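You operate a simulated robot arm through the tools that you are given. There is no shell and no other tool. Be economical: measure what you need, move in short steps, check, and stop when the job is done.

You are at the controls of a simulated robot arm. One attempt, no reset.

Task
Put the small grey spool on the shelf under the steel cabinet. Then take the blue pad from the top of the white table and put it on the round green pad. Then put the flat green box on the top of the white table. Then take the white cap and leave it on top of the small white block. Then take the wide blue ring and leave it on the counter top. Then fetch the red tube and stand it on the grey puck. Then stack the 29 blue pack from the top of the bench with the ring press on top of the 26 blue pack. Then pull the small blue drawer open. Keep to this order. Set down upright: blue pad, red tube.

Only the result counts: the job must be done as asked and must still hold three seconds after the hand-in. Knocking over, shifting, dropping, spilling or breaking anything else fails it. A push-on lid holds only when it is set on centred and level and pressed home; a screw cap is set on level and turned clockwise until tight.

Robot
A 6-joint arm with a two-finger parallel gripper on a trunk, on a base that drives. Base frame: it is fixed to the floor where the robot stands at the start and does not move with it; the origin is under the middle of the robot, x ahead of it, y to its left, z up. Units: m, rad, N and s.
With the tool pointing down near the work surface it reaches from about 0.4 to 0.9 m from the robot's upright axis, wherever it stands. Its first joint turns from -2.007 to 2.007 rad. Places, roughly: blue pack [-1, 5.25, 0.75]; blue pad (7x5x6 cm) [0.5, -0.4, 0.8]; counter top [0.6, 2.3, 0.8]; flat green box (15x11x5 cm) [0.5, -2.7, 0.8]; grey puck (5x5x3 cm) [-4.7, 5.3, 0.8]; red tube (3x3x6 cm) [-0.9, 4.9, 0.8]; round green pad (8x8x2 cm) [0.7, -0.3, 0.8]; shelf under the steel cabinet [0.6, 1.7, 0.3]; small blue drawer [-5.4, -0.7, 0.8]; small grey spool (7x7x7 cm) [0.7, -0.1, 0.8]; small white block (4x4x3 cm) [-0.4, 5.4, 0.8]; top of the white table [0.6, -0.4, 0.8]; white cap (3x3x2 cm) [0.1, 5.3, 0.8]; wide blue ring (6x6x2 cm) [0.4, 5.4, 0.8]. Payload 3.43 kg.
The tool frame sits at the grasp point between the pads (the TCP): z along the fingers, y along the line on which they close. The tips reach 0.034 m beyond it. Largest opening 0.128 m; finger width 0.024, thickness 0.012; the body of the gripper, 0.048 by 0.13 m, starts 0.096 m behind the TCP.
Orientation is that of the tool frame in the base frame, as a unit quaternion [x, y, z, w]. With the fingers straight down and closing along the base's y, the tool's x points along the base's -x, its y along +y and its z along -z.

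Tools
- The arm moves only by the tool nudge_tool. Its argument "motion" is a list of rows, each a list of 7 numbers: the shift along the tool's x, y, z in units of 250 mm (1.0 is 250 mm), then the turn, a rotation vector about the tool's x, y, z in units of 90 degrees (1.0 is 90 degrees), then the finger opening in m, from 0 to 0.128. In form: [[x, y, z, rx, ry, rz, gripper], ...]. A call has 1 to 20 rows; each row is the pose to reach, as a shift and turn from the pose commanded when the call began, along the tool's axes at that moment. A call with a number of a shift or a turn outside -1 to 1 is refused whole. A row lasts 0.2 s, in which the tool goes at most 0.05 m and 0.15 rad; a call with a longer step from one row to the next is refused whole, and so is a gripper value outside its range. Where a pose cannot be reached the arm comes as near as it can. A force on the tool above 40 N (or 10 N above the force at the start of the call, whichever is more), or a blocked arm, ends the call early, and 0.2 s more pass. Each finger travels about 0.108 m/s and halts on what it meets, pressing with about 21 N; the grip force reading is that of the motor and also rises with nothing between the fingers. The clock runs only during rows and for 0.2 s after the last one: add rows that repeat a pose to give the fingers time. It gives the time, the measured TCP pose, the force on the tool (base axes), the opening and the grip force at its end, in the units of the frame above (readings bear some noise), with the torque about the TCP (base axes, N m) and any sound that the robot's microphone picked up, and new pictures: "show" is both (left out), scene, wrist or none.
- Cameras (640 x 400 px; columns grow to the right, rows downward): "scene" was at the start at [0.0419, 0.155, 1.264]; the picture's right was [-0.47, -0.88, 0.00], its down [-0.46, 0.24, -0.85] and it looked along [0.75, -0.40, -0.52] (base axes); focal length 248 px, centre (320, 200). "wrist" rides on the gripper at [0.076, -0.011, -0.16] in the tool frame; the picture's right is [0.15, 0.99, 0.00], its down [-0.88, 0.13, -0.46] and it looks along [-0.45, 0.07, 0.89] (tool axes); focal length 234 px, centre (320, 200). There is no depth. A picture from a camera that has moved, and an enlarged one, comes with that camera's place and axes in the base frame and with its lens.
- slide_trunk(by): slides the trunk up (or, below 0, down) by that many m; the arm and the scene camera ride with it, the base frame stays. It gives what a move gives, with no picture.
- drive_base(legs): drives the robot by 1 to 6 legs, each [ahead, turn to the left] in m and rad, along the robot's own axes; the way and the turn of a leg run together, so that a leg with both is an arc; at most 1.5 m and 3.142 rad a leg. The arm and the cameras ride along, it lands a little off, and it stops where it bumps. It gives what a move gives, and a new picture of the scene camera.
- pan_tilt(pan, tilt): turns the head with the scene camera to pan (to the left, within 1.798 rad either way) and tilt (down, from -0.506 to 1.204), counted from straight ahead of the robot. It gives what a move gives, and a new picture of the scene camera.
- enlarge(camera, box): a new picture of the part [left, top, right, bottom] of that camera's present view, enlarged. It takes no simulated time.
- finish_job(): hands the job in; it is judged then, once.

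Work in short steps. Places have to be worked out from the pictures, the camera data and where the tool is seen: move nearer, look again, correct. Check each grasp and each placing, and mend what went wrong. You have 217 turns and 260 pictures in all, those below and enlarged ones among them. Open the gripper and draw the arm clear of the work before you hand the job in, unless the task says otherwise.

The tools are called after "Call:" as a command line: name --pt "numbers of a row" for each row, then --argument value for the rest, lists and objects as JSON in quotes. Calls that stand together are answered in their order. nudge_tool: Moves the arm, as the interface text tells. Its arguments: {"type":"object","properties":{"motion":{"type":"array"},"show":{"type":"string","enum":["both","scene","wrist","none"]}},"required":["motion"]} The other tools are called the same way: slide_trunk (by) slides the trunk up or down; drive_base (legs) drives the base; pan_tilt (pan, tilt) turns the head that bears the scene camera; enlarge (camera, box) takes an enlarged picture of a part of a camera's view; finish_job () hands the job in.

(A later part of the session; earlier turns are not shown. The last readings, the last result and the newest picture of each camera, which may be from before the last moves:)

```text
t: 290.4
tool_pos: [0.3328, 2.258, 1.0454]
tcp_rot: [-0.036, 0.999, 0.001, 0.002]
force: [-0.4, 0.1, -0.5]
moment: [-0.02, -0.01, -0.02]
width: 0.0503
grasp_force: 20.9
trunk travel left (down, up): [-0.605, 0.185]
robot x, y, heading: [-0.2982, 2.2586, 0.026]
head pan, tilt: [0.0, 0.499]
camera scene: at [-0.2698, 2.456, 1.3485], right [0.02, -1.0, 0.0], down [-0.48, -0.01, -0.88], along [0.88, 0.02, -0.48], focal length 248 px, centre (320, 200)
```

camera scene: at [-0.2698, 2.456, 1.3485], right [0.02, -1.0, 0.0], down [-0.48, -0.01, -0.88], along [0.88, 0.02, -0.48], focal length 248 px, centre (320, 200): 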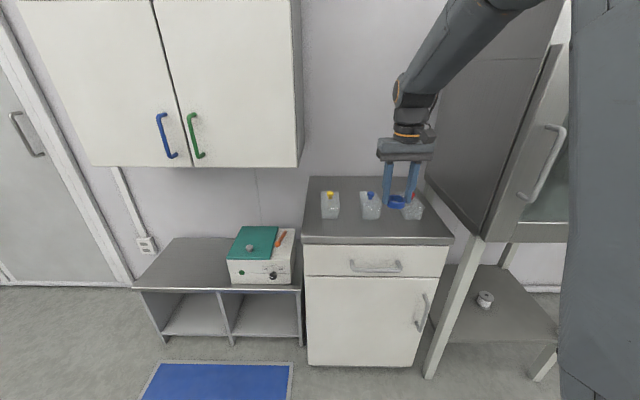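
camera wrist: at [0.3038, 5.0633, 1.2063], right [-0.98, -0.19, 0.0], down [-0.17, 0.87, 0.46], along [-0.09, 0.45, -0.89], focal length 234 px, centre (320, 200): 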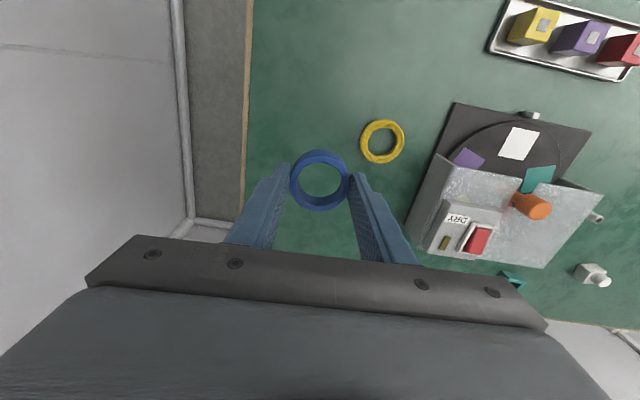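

Counter front edge x≈0.44, bottle fronts x≈0.575. I drive ahead 0.17 so the ring comes over (0.503,2.26).

Call:
drive_base --legs '[[0.17, 0]]'

Call:
nudge_tool --pt "0 -0.1 0.15 0 0 0 0.03" --pt "0 -0.2 0.3 0 0 0 0.03" --pt "0 -0.24 0.46 0 0 0 0.03" --pt "0 -0.24 0.62 0 0 0 0.03" --pt "0 -0.24 0.62 0 0 0 0.03"

```text
t: 291.8
tool_pos: [0.5069, 2.2653, 1.0456]
tcp_rot: [-0.038, 0.999, 0.0, 0.002]
force: [-0.3, 0.3, 0.5]
moment: [-0.03, 0.02, -0.02]
width: 0.0505
grasp_force: 21.2
trunk travel left (down, up): [-0.605, 0.185]
robot x, y, heading: [-0.1202, 2.2663, 0.03]
head pan, tilt: [0.0, 0.499]
camera scene: at [-0.0966, 2.4605, 1.3485], right [0.03, -1.0, 0.0], down [-0.48, -0.01, -0.88], along [0.88, 0.02, -0.48], focal length 248 px, centre (320, 200)
```

scene: 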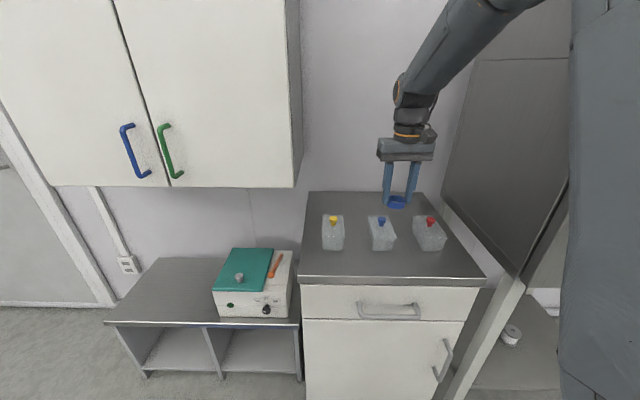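

```text
t: 293.0
tool_pos: [0.5117, 2.2012, 0.8873]
tcp_rot: [-0.038, 0.999, 0.0, 0.003]
force: [-1.1, -0.7, 9.9]
moment: [-0.02, 0.11, 0.0]
width: 0.0501
grasp_force: 20.9
trunk travel left (down, up): [-0.605, 0.185]
robot x, y, heading: [-0.1232, 2.2658, 0.025]
head pan, tilt: [0.0, 0.499]
camera scene: at [-0.097, 2.4605, 1.3486], right [0.03, -1.0, 0.0], down [-0.48, -0.01, -0.88], along [0.88, 0.02, -0.48], focal length 248 px, centre (320, 200)
camera wrist: at [0.4356, 2.1854, 1.0489], right [-0.22, 0.98, 0.0], down [0.87, 0.2, 0.46], along [0.45, 0.1, -0.89], focal length 234 px, centre (320, 200)
```

scene: 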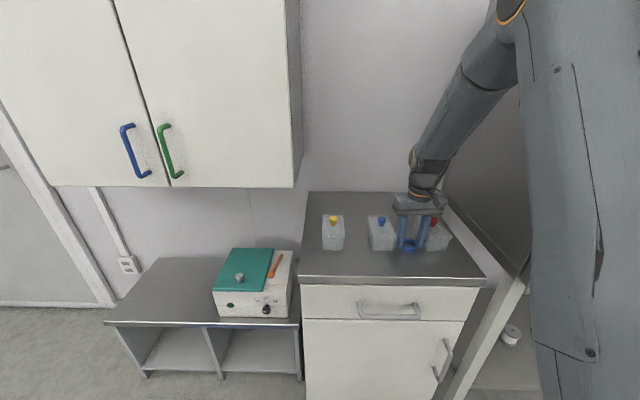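
wrist: 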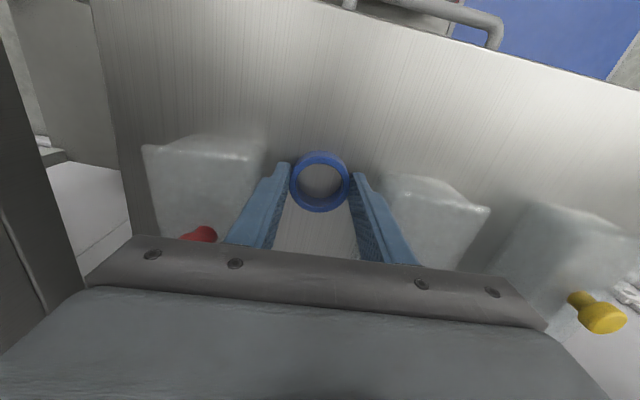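

Contact at z 0.887, so the counter is at ≈0.85 and the bottle fronts at x≈0.515: the fingers are between bottles. I lift 2 cm, move back 0.065 and lower there.

Call:
nudge_tool --pt "0 0 -0.08 0 0 0 0.03" --pt "0.13 0 -0.08 0 0 0 0.03" --pt "0.26 0 -0.08 0 0 0 0.03" --pt "0.26 0 -0.02 0 0 0 0.03" --pt "0.26 0 0.0 0 0 0 0.03" --pt "0.26 0 0.008 0 0 0 0.03"

```text
t: 294.4
tool_pos: [0.4463, 2.1989, 0.8877]
tcp_rot: [-0.037, 0.999, 0.001, 0.003]
force: [-2.2, 1.5, 4.1]
moment: [0.11, 0.08, 0.01]
width: 0.05
grasp_force: 21.1
trunk travel left (down, up): [-0.605, 0.185]
robot x, y, heading: [-0.1193, 2.2608, 0.031]
head pan, tilt: [0.0, 0.499]
camera scene: at [-0.0967, 2.4605, 1.3486], right [0.03, -1.0, 0.0], down [-0.48, -0.01, -0.88], along [0.88, 0.02, -0.48], focal length 248 px, centre (320, 200)
camera wrist: at [0.3704, 2.1836, 1.049], right [-0.22, 0.98, 0.0], down [0.87, 0.2, 0.46], along [0.45, 0.1, -0.89], focal length 234 px, centre (320, 200)
```

scene: 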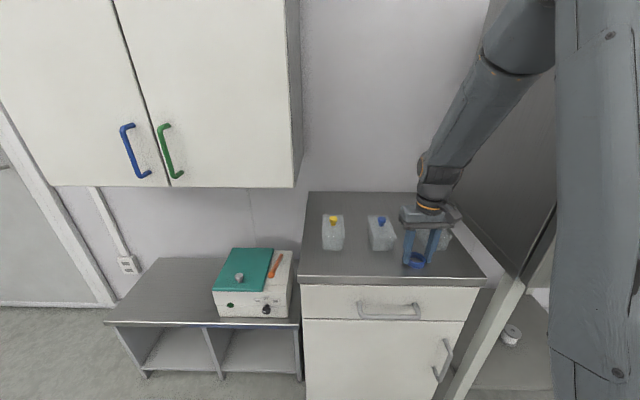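
wrist: 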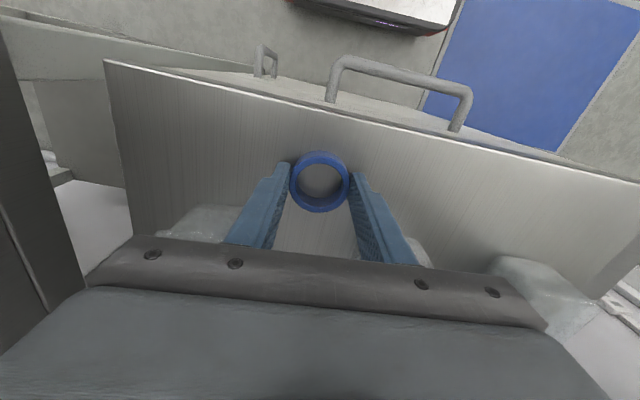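

Clear of the bottles and in contact with the counter. Release and rise.

Call:
nudge_tool --pt "0 0 0.004 0 0 0 0.06" --pt "0 0 0.004 0 0 0 0.072" --pt "0 0 0.004 0 0 0 0.072" --pt "0 0 -0.16 0 0 0 0.072" --pt "0 0 -0.34 0 0 0 0.072" --pt "0 0 -0.52 0 0 0 0.072" --pt "0 0 -0.7 0 0 0 0.072" --pt "0 0 -0.7 0 0 0 0.072"

```text
t: 296.2
tool_pos: [0.4467, 2.2023, 1.064]
tcp_rot: [-0.038, 0.999, 0.0, 0.002]
force: [0.4, 0.0, -0.1]
moment: [-0.01, 0.01, -0.02]
width: 0.072
grasp_force: 0.1
trunk travel left (down, up): [-0.605, 0.185]
robot x, y, heading: [-0.1257, 2.2613, 0.027]
head pan, tilt: [0.0, 0.499]
camera scene: at [-0.0965, 2.4605, 1.3485], right [0.03, -1.0, 0.0], down [-0.48, -0.01, -0.88], along [0.88, 0.02, -0.48], focal length 248 px, centre (320, 200)
camera wrist: at [0.3707, 2.1858, 1.2251], right [-0.22, 0.98, 0.0], down [0.87, 0.2, 0.46], along [0.45, 0.1, -0.89], focal length 234 px, centre (320, 200)
```

scene: 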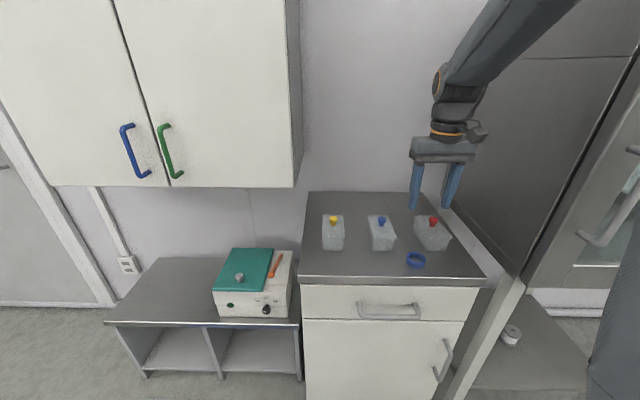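
wrist: 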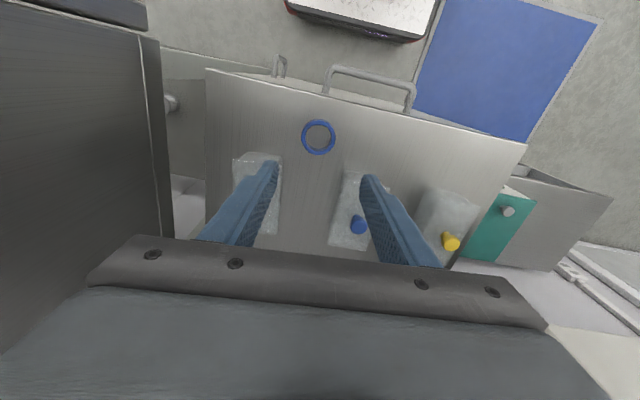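

Ring lies on the counter. I check the red-capped bottle wasn't disturbed.

Call:
enlarge --camera "scene" --box '[300, 190, 480, 302]'

Call:
enlarge --camera "wrist" --box '[200, 60, 500, 248]'

```text
3.56 times, centred on (390, 246) of scene
camera zoom: at [-0.0965, 2.4605, 1.3485], right [0.03, -1.0, 0.0], down [-0.48, -0.01, -0.88], along [0.88, 0.02, -0.48], focal length 884 px, centre (71, 36)
```

zoom: 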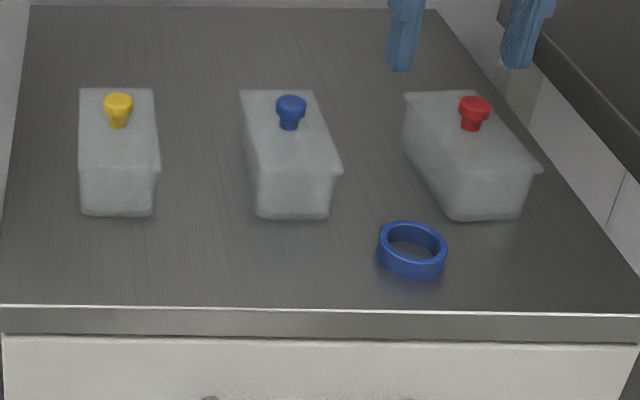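

```text
2.13 times, centred on (350, 154) of wrist
camera zoom: at [0.3707, 2.1858, 1.2251], right [-0.22, 0.98, 0.0], down [0.87, 0.2, 0.46], along [0.45, 0.1, -0.89], focal length 498 px, centre (256, 298)
```

zoom: 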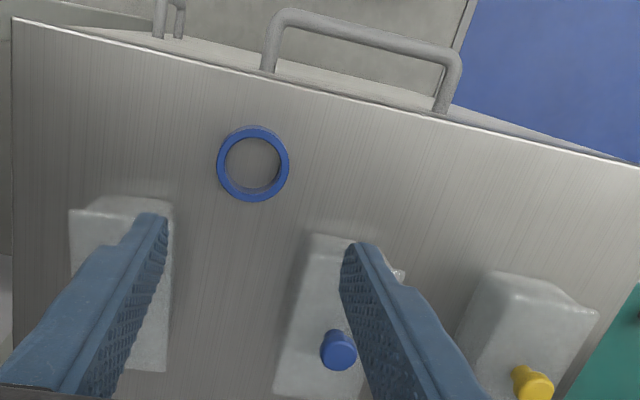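

All boxes stand parallel; ring placed. Next the red tube: I drive to about (-0.88,4.3) facing the bench.

Call:
drive_base --legs '[[-0.22, 0], [0, 1.81], [1.05, 0], [1.05, 0], [0, -0.26]]'

Call:
pan_tilt --pan 0.0 --tilt 0.7

Call:
enlarge --camera "wrist" --box '[0, 0, 640, 400]'

```text
t: 313.1
tool_pos: [-0.7475, 4.8607, 1.064]
tcp_rot: [0.714, -0.7, -0.001, -0.001]
force: [0.0, -0.2, 0.2]
moment: [0.02, -0.01, -0.01]
width: 0.0717
grasp_force: 0.1
trunk travel left (down, up): [-0.605, 0.185]
robot x, y, heading: [-0.8421, 4.2974, 1.542]
head pan, tilt: [0.0, 0.499]
camera scene: at [-1.0313, 4.3319, 1.3485], right [1.0, -0.03, 0.0], down [-0.01, -0.48, -0.88], along [0.02, 0.88, -0.48], focal length 248 px, centre (320, 200)
```

scene: 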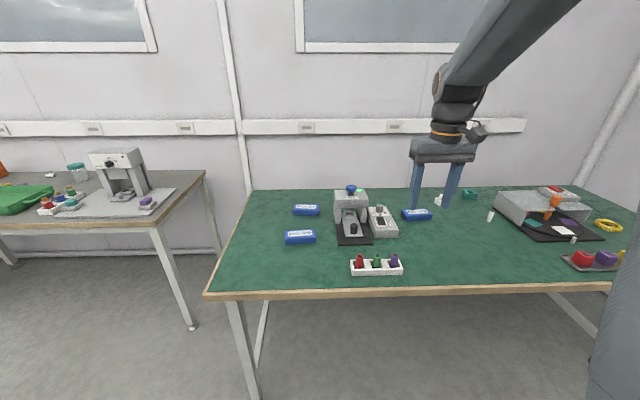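

```text
t: 313.9
tool_pos: [-0.7477, 4.8607, 1.0636]
tcp_rot: [0.714, -0.7, -0.001, 0.0]
force: [0.1, 0.2, -0.6]
moment: [0.03, 0.0, 0.0]
width: 0.0719
grasp_force: 0.0
trunk travel left (down, up): [-0.605, 0.185]
robot x, y, heading: [-0.8395, 4.2976, 1.542]
head pan, tilt: [0.0, 0.7]
camera scene: at [-1.0315, 4.3259, 1.3308], right [1.0, -0.03, 0.0], down [-0.02, -0.64, -0.77], along [0.02, 0.77, -0.64], focal length 248 px, centre (320, 200)
```

scene: 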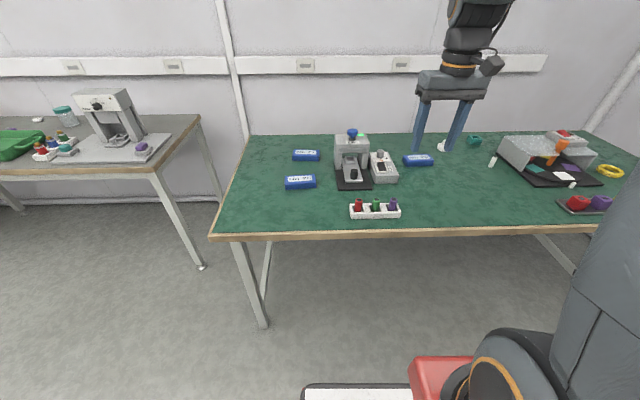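

```text
1.00 times, centred on (320, 200) of wrist (not enlarged: the box is as wide or as high as the picture)
camera zoom: at [-0.7351, 4.785, 1.2246], right [-0.99, -0.17, 0.0], down [-0.15, 0.88, 0.46], along [-0.08, 0.45, -0.89], focal length 234 px, centre (320, 200)
```

zoom: 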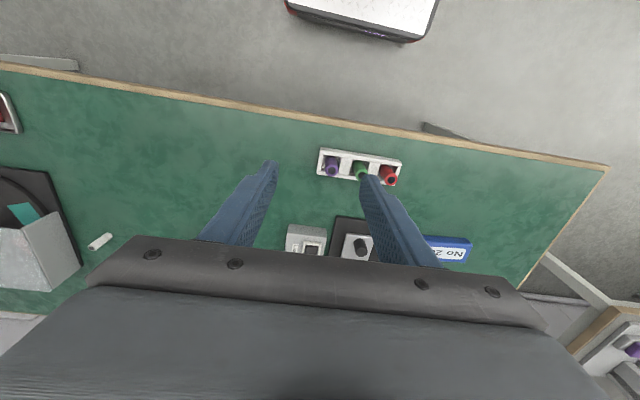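

Red tube ≈(-0.892,4.913). Move above it.

Call:
nudge_tool --pt "-0.06 0.15 0 0 0 0 0.06" --pt "-0.12 0.3 0.05 0 0 0 0.05" --pt "-0.18 0.45 0.12 0 0 0 0.05" --pt "-0.22 0.572 0.22 0 0 0 0.05" --pt "-0.22 0.572 0.36 0 0 0 0.05" --pt "-0.22 0.572 0.36 0 0 0 0.05" --show "none"

Call:
enlarge --camera "wrist" --box '[240, 90, 400, 190]'

Call:
enlarge --camera "scene" --box '[320, 150, 440, 225]'

```text
t: 315.3
tool_pos: [-0.891, 4.9135, 0.9724]
tcp_rot: [0.714, -0.7, -0.001, -0.001]
force: [-0.2, 0.8, -0.8]
moment: [-0.02, 0.0, -0.02]
width: 0.05
grasp_force: 0.1
trunk travel left (down, up): [-0.605, 0.185]
robot x, y, heading: [-0.841, 4.2956, 1.542]
head pan, tilt: [0.0, 0.7]
```

```text
4.00 times, centred on (320, 140) of wrist
camera zoom: at [-0.8785, 4.8371, 1.1334], right [-0.99, -0.17, 0.0], down [-0.15, 0.88, 0.46], along [-0.08, 0.45, -0.89], focal length 937 px, centre (320, 440)
```

zoom: 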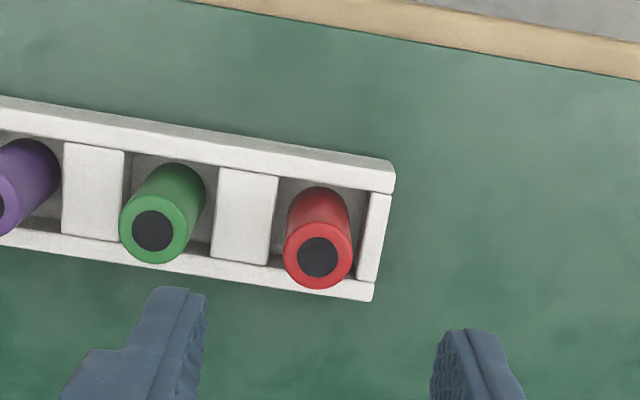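

```text
5.33 times, centred on (380, 188) of scene
camera zoom: at [-1.0315, 4.3258, 1.3308], right [1.0, -0.03, 0.0], down [-0.02, -0.64, -0.76], along [0.02, 0.76, -0.64], focal length 1325 px, centre (0, 267)
```

zoom: 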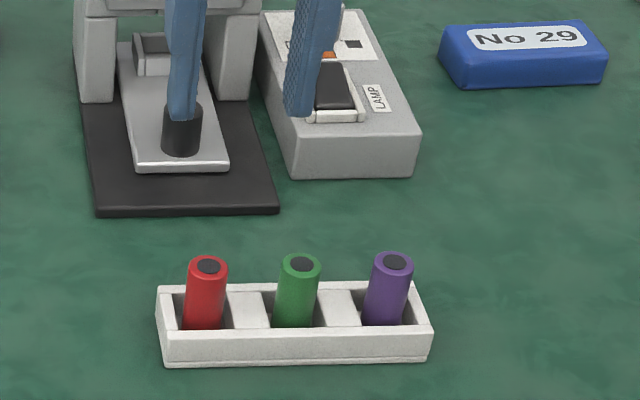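

Tube top ≈(-0.892,4.925,0.825), rack top ≈0.79. Align, descend to TCP 0.83 and grip.

Call:
nudge_tool --pt "-0.046 0.004 0.1 0 0 0 0.038" --pt "-0.046 0.004 0.25 0 0 0 0.038" --pt "-0.046 0.004 0.36 0 0 0 0.038" --pt "-0.046 0.004 0.36 0 0 0 0.038" --show "wrist"

```text
t: 316.3
tool_pos: [-0.8945, 4.9243, 0.8828]
tcp_rot: [0.715, -0.699, -0.001, -0.001]
force: [0.4, -0.3, 0.1]
moment: [0.02, -0.03, -0.01]
width: 0.0378
grasp_force: 0.0
trunk travel left (down, up): [-0.605, 0.185]
robot x, y, heading: [-0.8405, 4.2955, 1.543]
head pan, tilt: [0.0, 0.7]
camera wrist: at [-0.8816, 4.8483, 1.0438], right [-0.99, -0.17, 0.0], down [-0.15, 0.88, 0.46], along [-0.08, 0.45, -0.89], focal length 234 px, centre (320, 200)
```

wrist: 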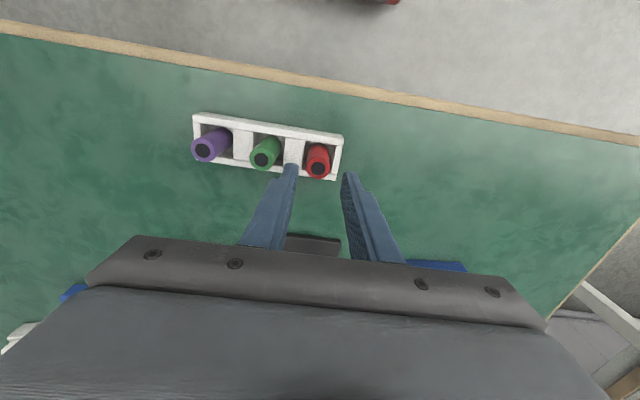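

Aligned. Descend and close.

Call:
nudge_tool --pt "0 0 0.1 0 0 0 0.038" --pt "0 0 0.18 0 0 0 0.038" --pt "0 0 0.21 0 0 0 0.038" --pt "0 0 0.21 0 0 0 0.01" --pt "0 0 0.21 0 0 0 0.01" --pt "0 0 0.21 0 0 0 0.01" --show "wrist"

```text
t: 317.7
tool_pos: [-0.8934, 4.9246, 0.8309]
tcp_rot: [0.715, -0.699, -0.001, 0.0]
force: [0.4, -1.0, -0.1]
moment: [0.01, 0.0, 0.01]
width: 0.0225
grasp_force: 21.6
trunk travel left (down, up): [-0.605, 0.185]
robot x, y, heading: [-0.8418, 4.2988, 1.542]
head pan, tilt: [0.0, 0.7]
camera wrist: at [-0.8807, 4.8487, 0.9918], right [-0.99, -0.17, 0.0], down [-0.15, 0.88, 0.46], along [-0.08, 0.45, -0.89], focal length 234 px, centre (320, 200)
```

wrist: 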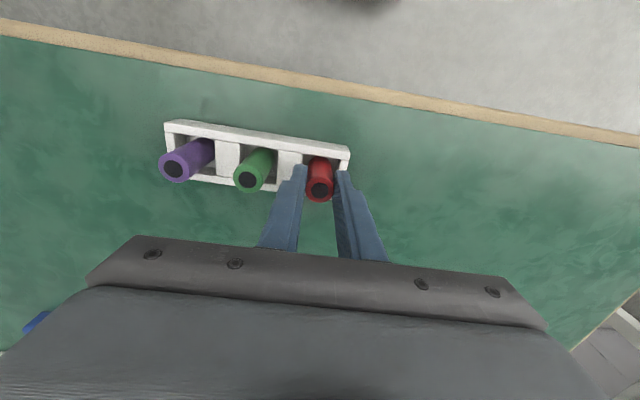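

Gripped at 0.0225. Lift straight up slowly.

Call:
nudge_tool --pt "0 0 -0.06 0 0 0 0.01" --pt "0 0 -0.16 0 0 0 0.01" --pt "0 0 -0.3 0 0 0 0.01" --pt "0 0 -0.46 0 0 0 0.01" --pt "0 0 -0.64 0 0 0 0.01" --pt "0 0 -0.82 0 0 0 0.01" --pt "0 0 -0.92 0 0 0 0.01" --pt "0 0 -0.92 0 0 0 0.01"

Call:
pan_tilt --pan 1.3 --tilt 0.3

```text
t: 319.5
tool_pos: [-0.8905, 4.9224, 1.0612]
tcp_rot: [0.714, -0.7, -0.001, -0.001]
force: [-0.2, 0.3, -1.1]
moment: [0.0, -0.03, -0.02]
width: 0.0228
grasp_force: 21.0
trunk travel left (down, up): [-0.605, 0.185]
robot x, y, heading: [-0.8402, 4.2983, 1.544]
head pan, tilt: [0.0, 0.7]
camera scene: at [-1.0315, 4.3259, 1.3308], right [1.0, -0.03, 0.0], down [-0.02, -0.64, -0.76], along [0.02, 0.76, -0.64], focal length 248 px, centre (320, 200)
camera wrist: at [-0.8778, 4.8464, 1.2223], right [-0.99, -0.17, 0.0], down [-0.15, 0.88, 0.46], along [-0.08, 0.45, -0.89], focal length 234 px, centre (320, 200)
```

scene: 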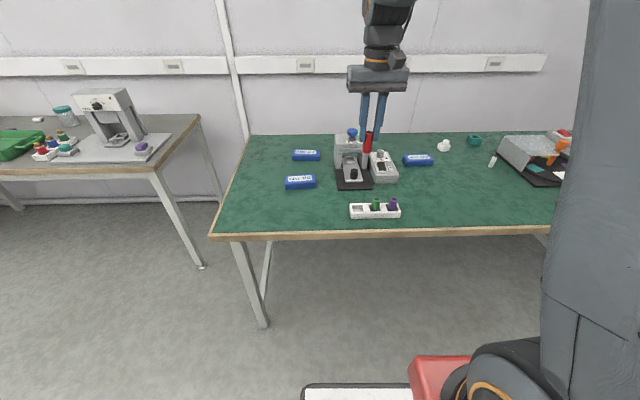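
wrist: 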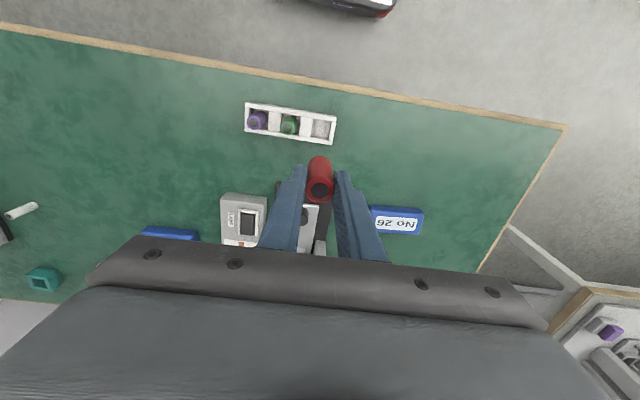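

```text
t: 320.9
tool_pos: [-0.8907, 4.9221, 1.0609]
tcp_rot: [0.714, -0.7, -0.001, -0.001]
force: [0.3, -0.6, -0.2]
moment: [0.02, 0.01, 0.03]
width: 0.0229
grasp_force: 21.1
trunk travel left (down, up): [-0.605, 0.185]
robot x, y, heading: [-0.8411, 4.2927, 1.543]
head pan, tilt: [1.3, 0.3]
camera scene: at [-1.1231, 4.2685, 1.3669], right [0.29, 0.96, 0.0], down [0.28, -0.09, -0.96], along [-0.91, 0.28, -0.3], focal length 248 px, centre (320, 200)
```

scene: 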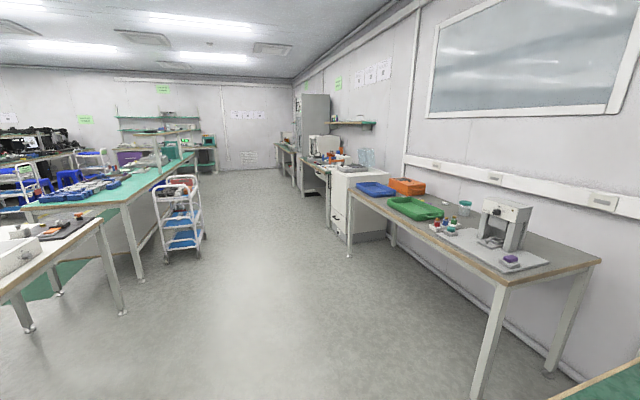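

Tube held. The aisle toward -x is clear (y 3.75–5.2). I turn left and drive along it.

Call:
drive_base --legs '[[0, 1.57], [1.3, 0], [1.3, 0]]'

Call:
pan_tilt --pan -0.5 --tilt 0.4

```text
t: 337.5
tool_pos: [-4.084, 4.3816, 1.061]
tcp_rot: [1.0, 0.001, -0.002, 0.0]
force: [0.9, -0.2, 0.1]
moment: [0.0, 0.01, -0.01]
width: 0.0229
grasp_force: 20.8
trunk travel left (down, up): [-0.605, 0.185]
robot x, y, heading: [-3.4584, 4.4228, 3.096]
head pan, tilt: [1.3, 0.3]
camera scene: at [-3.4308, 4.1364, 1.3669], right [-0.95, 0.31, 0.0], down [0.09, 0.28, -0.96], along [-0.3, -0.91, -0.3], focal length 248 px, centre (320, 200)
```

scene: 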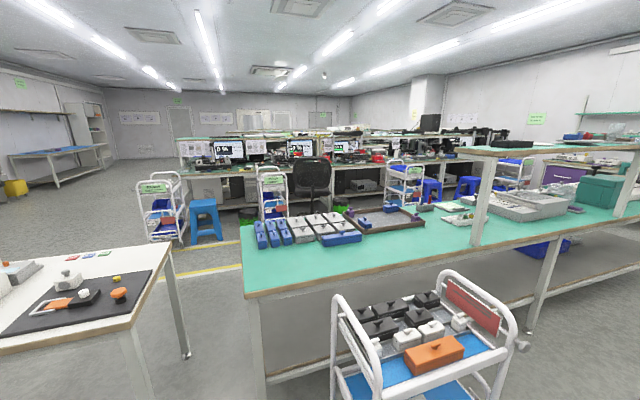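

```text
t: 339.3
tool_pos: [-4.0852, 4.3823, 1.0617]
tcp_rot: [1.0, 0.0, -0.002, 0.0]
force: [0.2, -0.7, -0.2]
moment: [0.0, 0.01, 0.0]
width: 0.0231
grasp_force: 21.7
trunk travel left (down, up): [-0.605, 0.185]
robot x, y, heading: [-3.4572, 4.4226, 3.096]
head pan, tilt: [-0.499, 0.4]
camera scene: at [-3.4809, 4.2732, 1.3576], right [0.52, 0.86, 0.0], down [0.33, -0.2, -0.92], along [-0.79, 0.48, -0.39], focal length 248 px, centre (320, 200)
```

scene: 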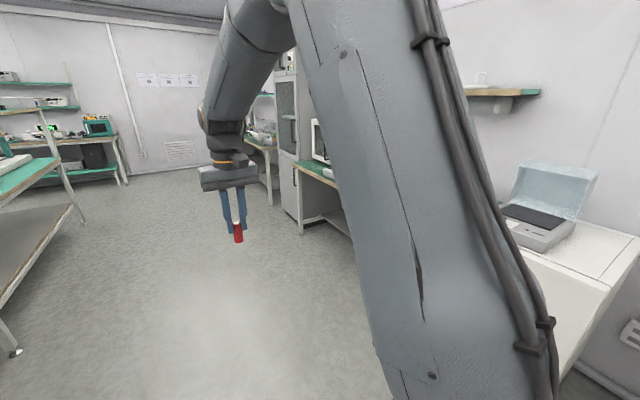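

Continue 1.15 m and turn right to face the wall bench.

Call:
drive_base --legs '[[1.15, 0], [0, -1.525]]'

Call:
pan_tilt --pan 0.0 --tilt 0.5

```text
t: 348.9
tool_pos: [-4.6732, 5.093, 1.0617]
tcp_rot: [0.722, -0.692, -0.002, -0.001]
force: [0.1, -0.7, -0.7]
moment: [0.02, 0.01, -0.02]
width: 0.0229
grasp_force: 20.9
trunk travel left (down, up): [-0.605, 0.185]
robot x, y, heading: [-4.609, 4.4682, 1.566]
head pan, tilt: [-0.499, 0.4]
camera scene: at [-4.7561, 4.4903, 1.3576], right [0.88, -0.48, 0.0], down [-0.19, -0.34, -0.92], along [0.44, 0.81, -0.39], focal length 248 px, centre (320, 200)
```

scene: 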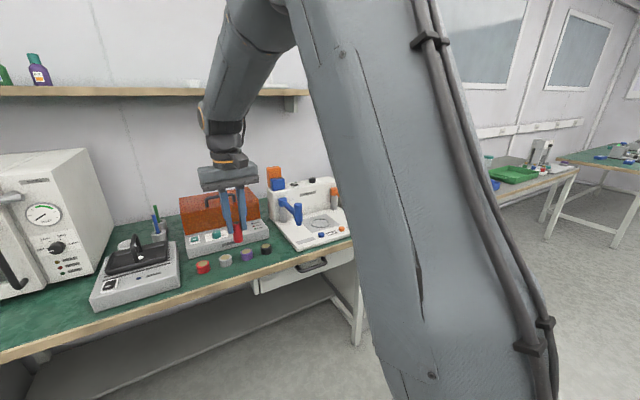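

```text
t: 349.8
tool_pos: [-4.6733, 5.0921, 1.0607]
tcp_rot: [0.722, -0.692, -0.001, -0.001]
force: [0.8, -0.1, -0.2]
moment: [-0.02, 0.02, 0.01]
width: 0.0228
grasp_force: 21.7
trunk travel left (down, up): [-0.605, 0.185]
robot x, y, heading: [-4.6086, 4.4678, 1.564]
head pan, tilt: [0.0, 0.499]
camera scene: at [-4.8003, 4.5002, 1.3485], right [1.0, -0.01, 0.0], down [0.0, -0.48, -0.88], along [0.0, 0.88, -0.48], focal length 248 px, centre (320, 200)
```

scene: 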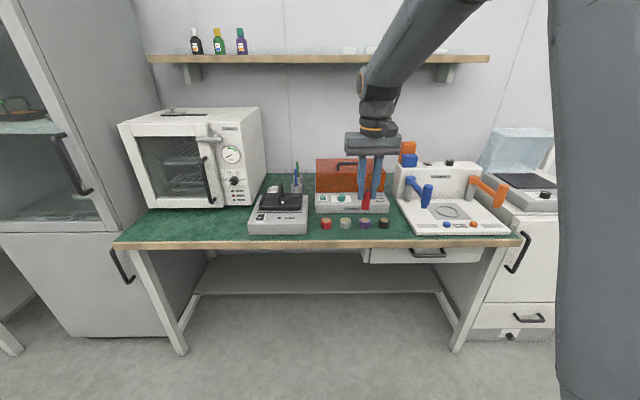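

Grey puck ≈(-4.695,5.33), between red and purple ones. Drive ahead 0.2 and look closer.

Call:
drive_base --legs '[[0.2, 0]]'

Call:
pan_tilt --pan -0.1 --tilt 0.75

Call:
enlarge --camera "wrist" --box '[200, 20, 440, 170]'

Call:
enlarge --camera "scene" --box '[270, 110, 430, 210]'

```text
t: 351.4
tool_pos: [-4.6718, 5.2974, 1.0617]
tcp_rot: [0.723, -0.691, -0.001, 0.0]
force: [-0.1, 0.8, -0.4]
moment: [-0.02, 0.02, -0.02]
width: 0.0228
grasp_force: 21.2
trunk travel left (down, up): [-0.605, 0.185]
robot x, y, heading: [-4.6094, 4.6709, 1.565]
head pan, tilt: [0.0, 0.499]
camera scene: at [-4.7995, 4.7042, 1.3485], right [1.0, 0.0, 0.0], down [0.0, -0.48, -0.88], along [0.0, 0.88, -0.48], focal length 248 px, centre (320, 200)
```

scene: 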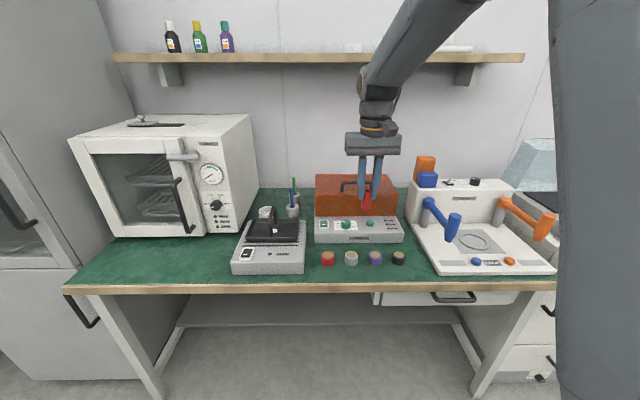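

```text
t: 352.2
tool_pos: [-4.6725, 5.2977, 1.061]
tcp_rot: [0.723, -0.691, -0.001, -0.001]
force: [-0.3, -0.3, -1.6]
moment: [0.04, -0.01, 0.02]
width: 0.0232
grasp_force: 20.5
trunk travel left (down, up): [-0.605, 0.185]
robot x, y, heading: [-4.6073, 4.6714, 1.565]
head pan, tilt: [-0.099, 0.75]
camera scene: at [-4.7913, 4.6957, 1.3266], right [0.99, -0.1, 0.0], down [-0.07, -0.68, -0.73], along [0.08, 0.73, -0.68], focal length 248 px, centre (320, 200)
```

scene: 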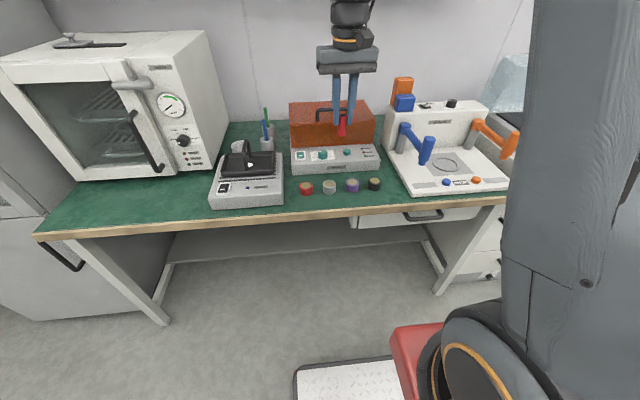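

```text
2.67 times, centred on (320, 95) of wrist
camera zoom: at [-4.6579, 5.2223, 1.222], right [-0.98, -0.19, 0.0], down [-0.17, 0.87, 0.46], along [-0.09, 0.45, -0.89], focal length 624 px, centre (320, 480)
```

zoom: 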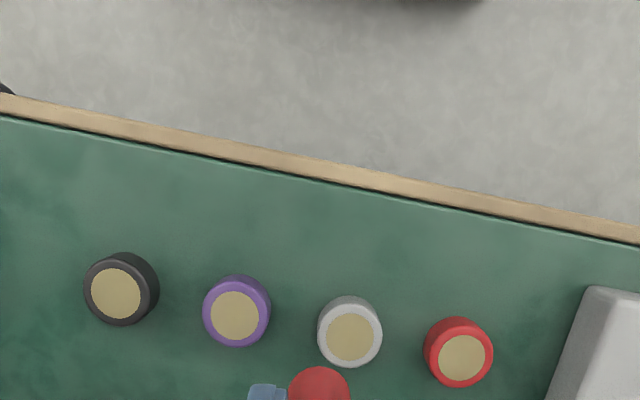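

```text
4.00 times, centred on (350, 160) of scene
camera zoom: at [-4.7913, 4.6957, 1.3266], right [0.99, -0.1, 0.0], down [-0.07, -0.68, -0.73], along [0.08, 0.73, -0.68], focal length 994 px, centre (200, 360)
```

zoom: 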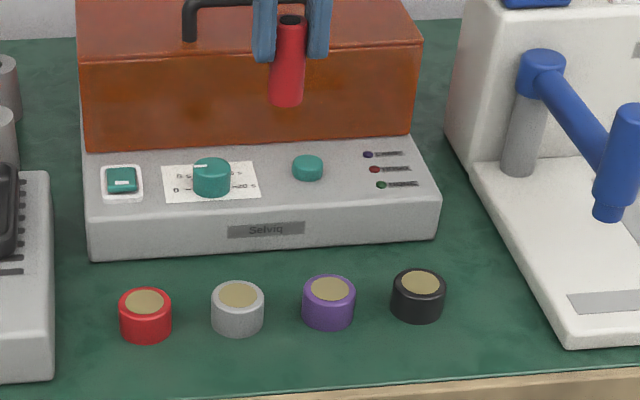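

Puck top centre ≈(-4.697,5.320,0.813). Move above it with the tube bottom still ~5 cm higher.

Call:
nudge_tool --pt "-0.094 0.094 0.05 0 0 0 0.01" --pt "-0.094 0.094 0.2 0 0 0 0.01" --pt "-0.094 0.094 0.36 0 0 0 0.01" --pt "-0.094 0.094 0.5 0 0 0 0.01" --pt "-0.094 0.094 0.5 0 0 0 0.01" --show "none"

Call:
enlarge --camera "wrist" --box '[220, 60, 460, 210]'

Call:
enlarge --camera "scene" --box '[270, 110, 430, 210]'

```text
t: 353.4
tool_pos: [-4.697, 5.3198, 0.9366]
tcp_rot: [0.722, -0.692, -0.001, -0.001]
force: [0.3, -0.2, -0.2]
moment: [0.0, -0.01, 0.02]
width: 0.0232
grasp_force: 20.6
trunk travel left (down, up): [-0.605, 0.185]
robot x, y, heading: [-4.6098, 4.6744, 1.563]
head pan, tilt: [-0.099, 0.75]
```

```text
2.67 times, centred on (340, 135) of wrist
camera zoom: at [-4.6827, 5.2452, 1.0973], right [-0.98, -0.19, 0.0], down [-0.17, 0.87, 0.46], along [-0.09, 0.45, -0.89], focal length 624 px, centre (267, 373)
```

zoom: 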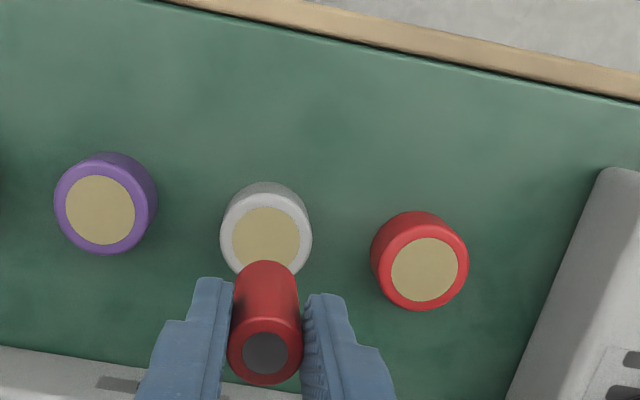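

```text
4.00 times, centred on (350, 160) of scene
camera zoom: at [-4.7913, 4.6957, 1.3266], right [0.99, -0.1, 0.0], down [-0.07, -0.68, -0.73], along [0.08, 0.73, -0.68], focal length 994 px, centre (200, 360)
```

zoom: 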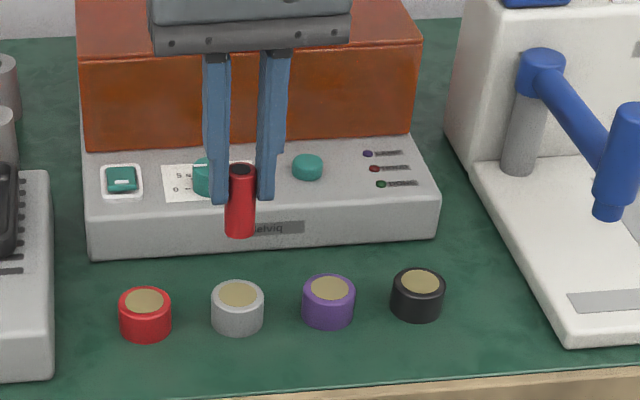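

Aligned. Tube bottom ≈0.06 below TCP, so contact near z≈0.872–0.879. Lower in small steps.

Call:
nudge_tool --pt "0 0 0.12 0 0 0 0.01" --pt "0 0 0.2 0 0 0 0.01" --pt "0 0 0.212 0 0 0 0.01" --pt "0 0 0.22 0 0 0 0.01" --pt "0 0 0.228 0 0 0 0.01" --pt "0 0 0.236 0 0 0 0.01" --show "none"

Call:
enlarge --camera "scene" --box '[290, 130, 390, 200]'

```text
t: 354.8
tool_pos: [-4.6957, 5.3208, 0.8781]
tcp_rot: [0.722, -0.692, -0.001, -0.001]
force: [0.6, 0.0, 0.1]
moment: [-0.01, -0.01, 0.01]
width: 0.0231
grasp_force: 20.8
trunk travel left (down, up): [-0.605, 0.185]
robot x, y, heading: [-4.6057, 4.6689, 1.565]
head pan, tilt: [-0.099, 0.75]
```

```text
5.71 times, centred on (340, 165) of scene
camera zoom: at [-4.7913, 4.6957, 1.3265], right [0.99, -0.1, 0.0], down [-0.07, -0.68, -0.73], along [0.08, 0.73, -0.68], focal length 1420 px, centre (206, 400)
```

zoom: 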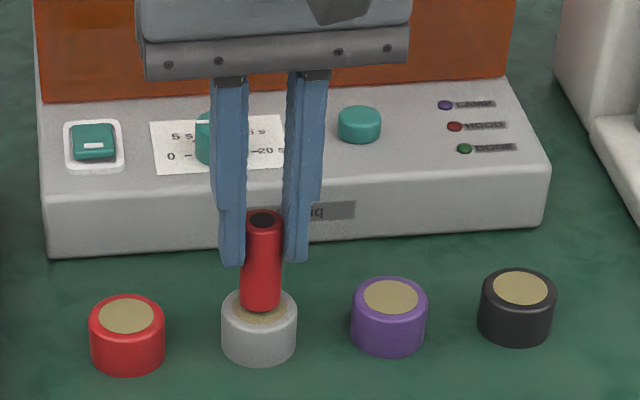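

Tube is centred, ~4 mm above. Keep creeping.

Call:
nudge_tool --pt "0 0 0.008 0 0 0 0.01" --pt "0 0 0.014 0 0 0 0.01" --pt "0 0 0.02 0 0 0 0.01" --pt "0 0 0.026 0 0 0 0.01" --show "none"

```text
t: 355.8
tool_pos: [-4.6967, 5.3209, 0.8718]
tcp_rot: [0.722, -0.692, -0.001, -0.002]
force: [0.9, 1.3, 15.0]
moment: [0.07, -0.07, -0.01]
width: 0.023
grasp_force: 20.7
trunk travel left (down, up): [-0.605, 0.185]
robot x, y, heading: [-4.6096, 4.6751, 1.571]
head pan, tilt: [-0.099, 0.75]
```

Contact at 15 N. Release and rise.

Call:
nudge_tool --pt "0 0 -0.004 0 0 0 0.024" --pt "0 0 -0.004 0 0 0 0.035" --pt "0 0 -0.004 0 0 0 0.045" --pt "0 0 -0.004 0 0 0 0.045" --pt "0 0 -0.1 0 0 0 0.045" --pt "0 0 -0.25 0 0 0 0.045" --pt "0 0 -0.42 0 0 0 0.045" --pt "0 0 -0.6 0 0 0 0.045" --pt "0 0 -0.76 0 0 0 0.045" --pt "0 0 -0.76 0 0 0 0.045" --show "none"

Call:
enlarge --camera "scene" --box '[290, 130, 390, 200]'

```text
t: 358.0
tool_pos: [-4.6973, 5.3192, 1.0617]
tcp_rot: [0.722, -0.692, -0.001, -0.001]
force: [0.1, -0.4, -0.1]
moment: [0.0, -0.02, 0.03]
width: 0.0452
grasp_force: 0.0
trunk travel left (down, up): [-0.605, 0.185]
robot x, y, heading: [-4.6067, 4.6714, 1.569]
head pan, tilt: [-0.099, 0.75]
```

```text
5.71 times, centred on (340, 165) of scene
camera zoom: at [-4.7913, 4.6957, 1.3265], right [0.99, -0.1, 0.0], down [-0.07, -0.68, -0.73], along [0.08, 0.73, -0.68], focal length 1420 px, centre (206, 400)
```

zoom: 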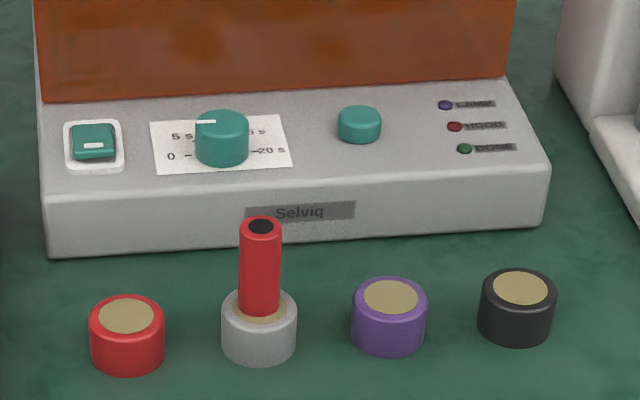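

Red tube stands upright on the grey puck. Now back to the green bench for pack 29.

Call:
drive_base --legs '[[-0.3, 0], [0, -1.575], [1.25, 0], [1.25, 0], [1.28, 0]]'

```text
t: 381.6
tool_pos: [-0.2189, 4.5367, 1.0606]
tcp_rot: [-0.04, 0.999, 0.0, 0.002]
force: [0.0, -0.2, -0.3]
moment: [0.02, -0.01, 0.02]
width: 0.0448
grasp_force: 0.0
trunk travel left (down, up): [-0.605, 0.185]
robot x, y, heading: [-0.8655, 4.423, 0.031]
head pan, tilt: [-0.099, 0.75]
camera scene: at [-0.8451, 4.6136, 1.3265], right [-0.07, -1.0, 0.0], down [-0.68, 0.05, -0.73], along [0.73, -0.05, -0.68], focal length 248 px, centre (320, 200)
```

scene: 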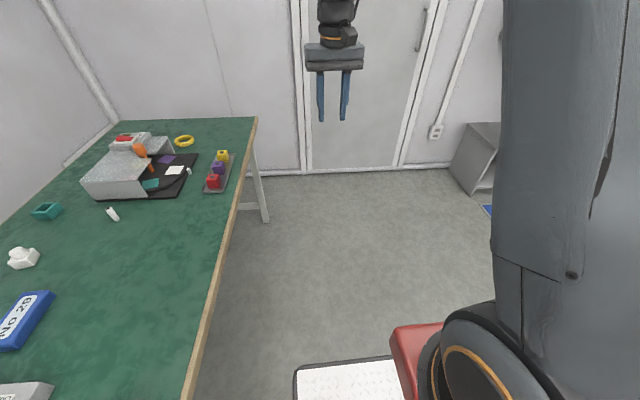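

Base corner radius is about 0.35 (from earlier bumps) and the bench edge is 0.44 away, so I can turn here.

Call:
drive_base --legs '[[0, 1.54]]'

Call:
pan_tilt --pan 0.0 --tilt 0.7

Call:
enlarge --camera "scene" --box '[230, 100, 470, 250]'

Call:
enlarge --camera "wrist" --box '[0, 0, 640, 400]'

```text
t: 385.7
tool_pos: [-0.9476, 5.0719, 1.0616]
tcp_rot: [0.721, -0.693, -0.001, -0.002]
force: [0.0, -0.4, 0.1]
moment: [0.02, -0.01, -0.04]
width: 0.045
grasp_force: 0.1
trunk travel left (down, up): [-0.605, 0.185]
robot x, y, heading: [-0.8606, 4.4242, 1.559]
head pan, tilt: [-0.099, 0.75]
camera scene: at [-1.0459, 4.4483, 1.3265], right [0.99, -0.11, 0.0], down [-0.07, -0.68, -0.73], along [0.08, 0.73, -0.68], focal length 248 px, centre (320, 200)
```

scene: 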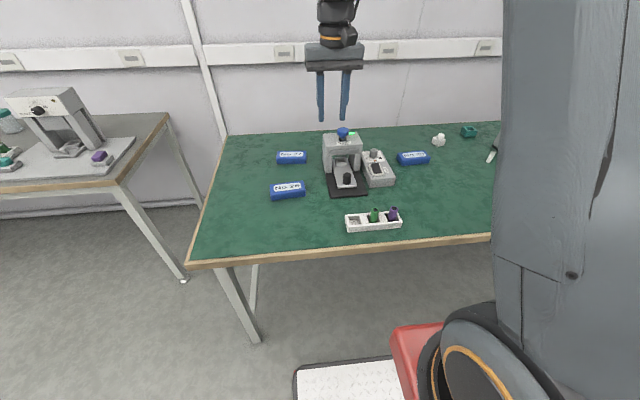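

```text
t: 386.4
tool_pos: [-0.9489, 5.072, 1.0616]
tcp_rot: [0.721, -0.693, -0.002, -0.002]
force: [-0.6, 0.7, -0.2]
moment: [-0.01, 0.02, 0.01]
width: 0.045
grasp_force: 0.1
trunk travel left (down, up): [-0.605, 0.185]
robot x, y, heading: [-0.8669, 4.4238, 1.562]
head pan, tilt: [0.0, 0.7]
camera scene: at [-1.0541, 4.4509, 1.3308], right [1.0, -0.01, 0.0], down [-0.01, -0.64, -0.76], along [0.01, 0.76, -0.64], focal length 248 px, centre (320, 200)
```

scene: 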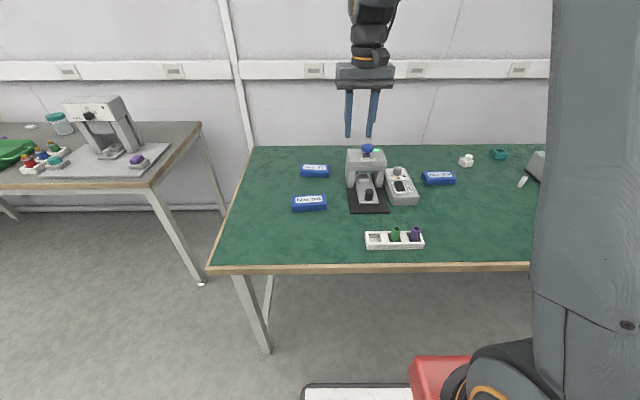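

```text
2.67 times, centred on (350, 175) of scene
camera zoom: at [-1.0541, 4.4509, 1.3308], right [1.0, -0.01, 0.0], down [-0.01, -0.64, -0.76], along [0.01, 0.76, -0.64], focal length 663 px, centre (240, 267)
```

zoom: 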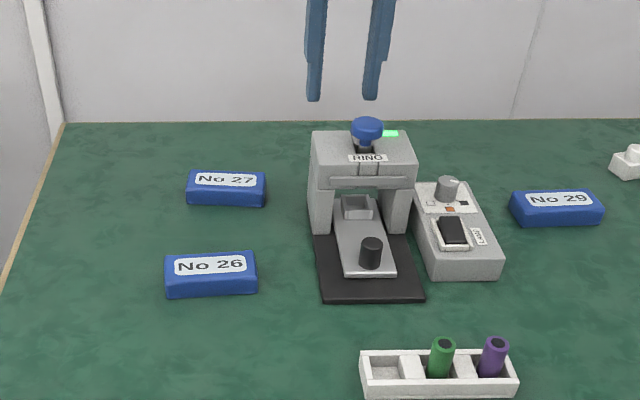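

```text
1.00 times, centred on (320, 200) of wrist (not enlarged: the box is as wide or as high as the picture)
camera zoom: at [-0.9341, 4.9966, 1.222], right [-0.98, -0.18, 0.0], down [-0.16, 0.87, 0.46], along [-0.08, 0.45, -0.89], focal length 234 px, centre (320, 200)
```

zoom: 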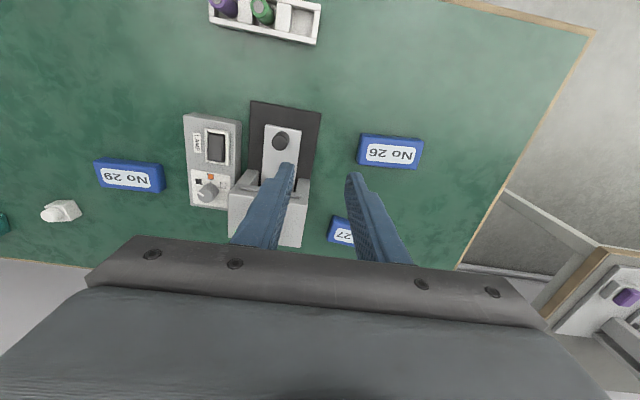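

Pack 29 ≈(-0.596,5.223), pack 26 ≈(-1.085,5.085). I turn the gripper to close along y and move toward pack 29, staying high over the press.

Call:
nudge_tool --pt "-0.04 -0.082 0 0 0 -0.08 0.06" --pt "-0.08 -0.164 0 0 0 -0.16 0.08" --pt "-0.12 -0.246 0 0 0 -0.24 0.09" --pt "-0.16 -0.328 0 0 0 -0.33 0.09" --pt "-0.2 -0.41 0 0 0 -0.42 0.09" --pt "-0.24 -0.492 0 0 0 -0.5 0.09" --pt "-0.28 -0.574 0 0 0 -0.58 0.09" --pt "-0.32 -0.656 0 0 0 -0.66 0.09" --pt "-0.36 -0.738 0 0 0 -0.74 0.09" --pt "-0.4 -0.82 0 0 0 -0.82 0.09" --pt "-0.44 -0.9 0 0 0 -0.9 0.09" --pt "-0.48 -0.98 0 0 0 -0.975 0.09" --pt "-0.48 -0.98 0 0 0 -0.975 0.09" --show "wrist"

```text
t: 389.2
tool_pos: [-0.7066, 5.202, 1.061]
tcp_rot: [1.0, 0.0, 0.0, -0.002]
force: [-0.2, 0.4, -0.1]
moment: [-0.02, 0.02, -0.01]
width: 0.0901
grasp_force: 0.0
trunk travel left (down, up): [-0.605, 0.185]
robot x, y, heading: [-0.8647, 4.4251, 1.558]
head pan, tilt: [0.0, 0.7]
camera wrist: at [-0.6311, 5.2126, 1.223], right [0.15, -0.99, 0.0], down [-0.88, -0.13, 0.45], along [-0.45, -0.06, -0.89], focal length 234 px, centre (320, 200)
```

wrist: 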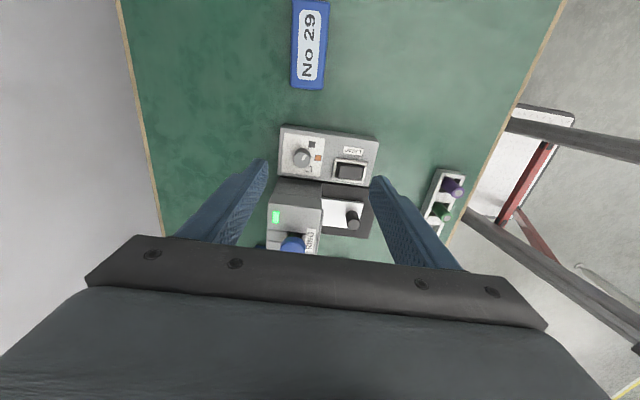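

Move over pack 29.

Call:
nudge_tool --pt "0.15 -0.03 0 0 0 0 0.09" --pt "0.3 -0.06 0.05 0 0 0 0.09" --pt "0.44 -0.084 0.15 0 0 0 0.09" --pt "0.44 -0.084 0.32 0 0 0 0.09" --pt "0.44 -0.084 0.44 0 0 0 0.09" --pt "0.44 -0.084 0.44 0 0 0 0.09" --show "wrist"

Call:
enlarge --camera "wrist" --box '[240, 80, 400, 180]'

```text
t: 390.6
tool_pos: [-0.5984, 5.2222, 0.9514]
tcp_rot: [1.0, -0.001, -0.001, -0.002]
force: [0.4, -0.6, 0.3]
moment: [-0.03, 0.02, 0.02]
width: 0.09
grasp_force: 0.1
trunk travel left (down, up): [-0.605, 0.185]
robot x, y, heading: [-0.8631, 4.4204, 1.56]
head pan, tilt: [0.0, 0.7]
camera wrist: at [-0.5227, 5.2335, 1.1125], right [0.15, -0.99, 0.0], down [-0.88, -0.13, 0.45], along [-0.45, -0.06, -0.89], focal length 234 px, centre (320, 200)
```

wrist: 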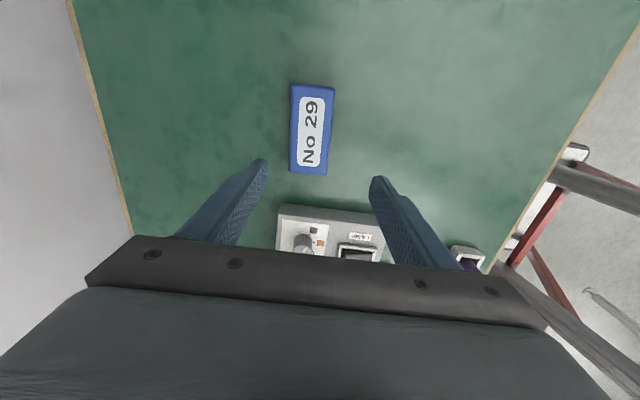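

```text
4.00 times, centred on (320, 130) of wrist
camera zoom: at [-0.5227, 5.2335, 1.1125], right [0.15, -0.99, 0.0], down [-0.88, -0.13, 0.45], along [-0.45, -0.06, -0.89], focal length 937 px, centre (320, 480)
```

zoom: 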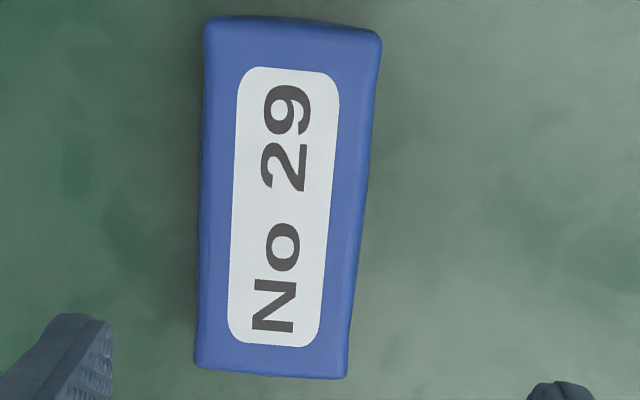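

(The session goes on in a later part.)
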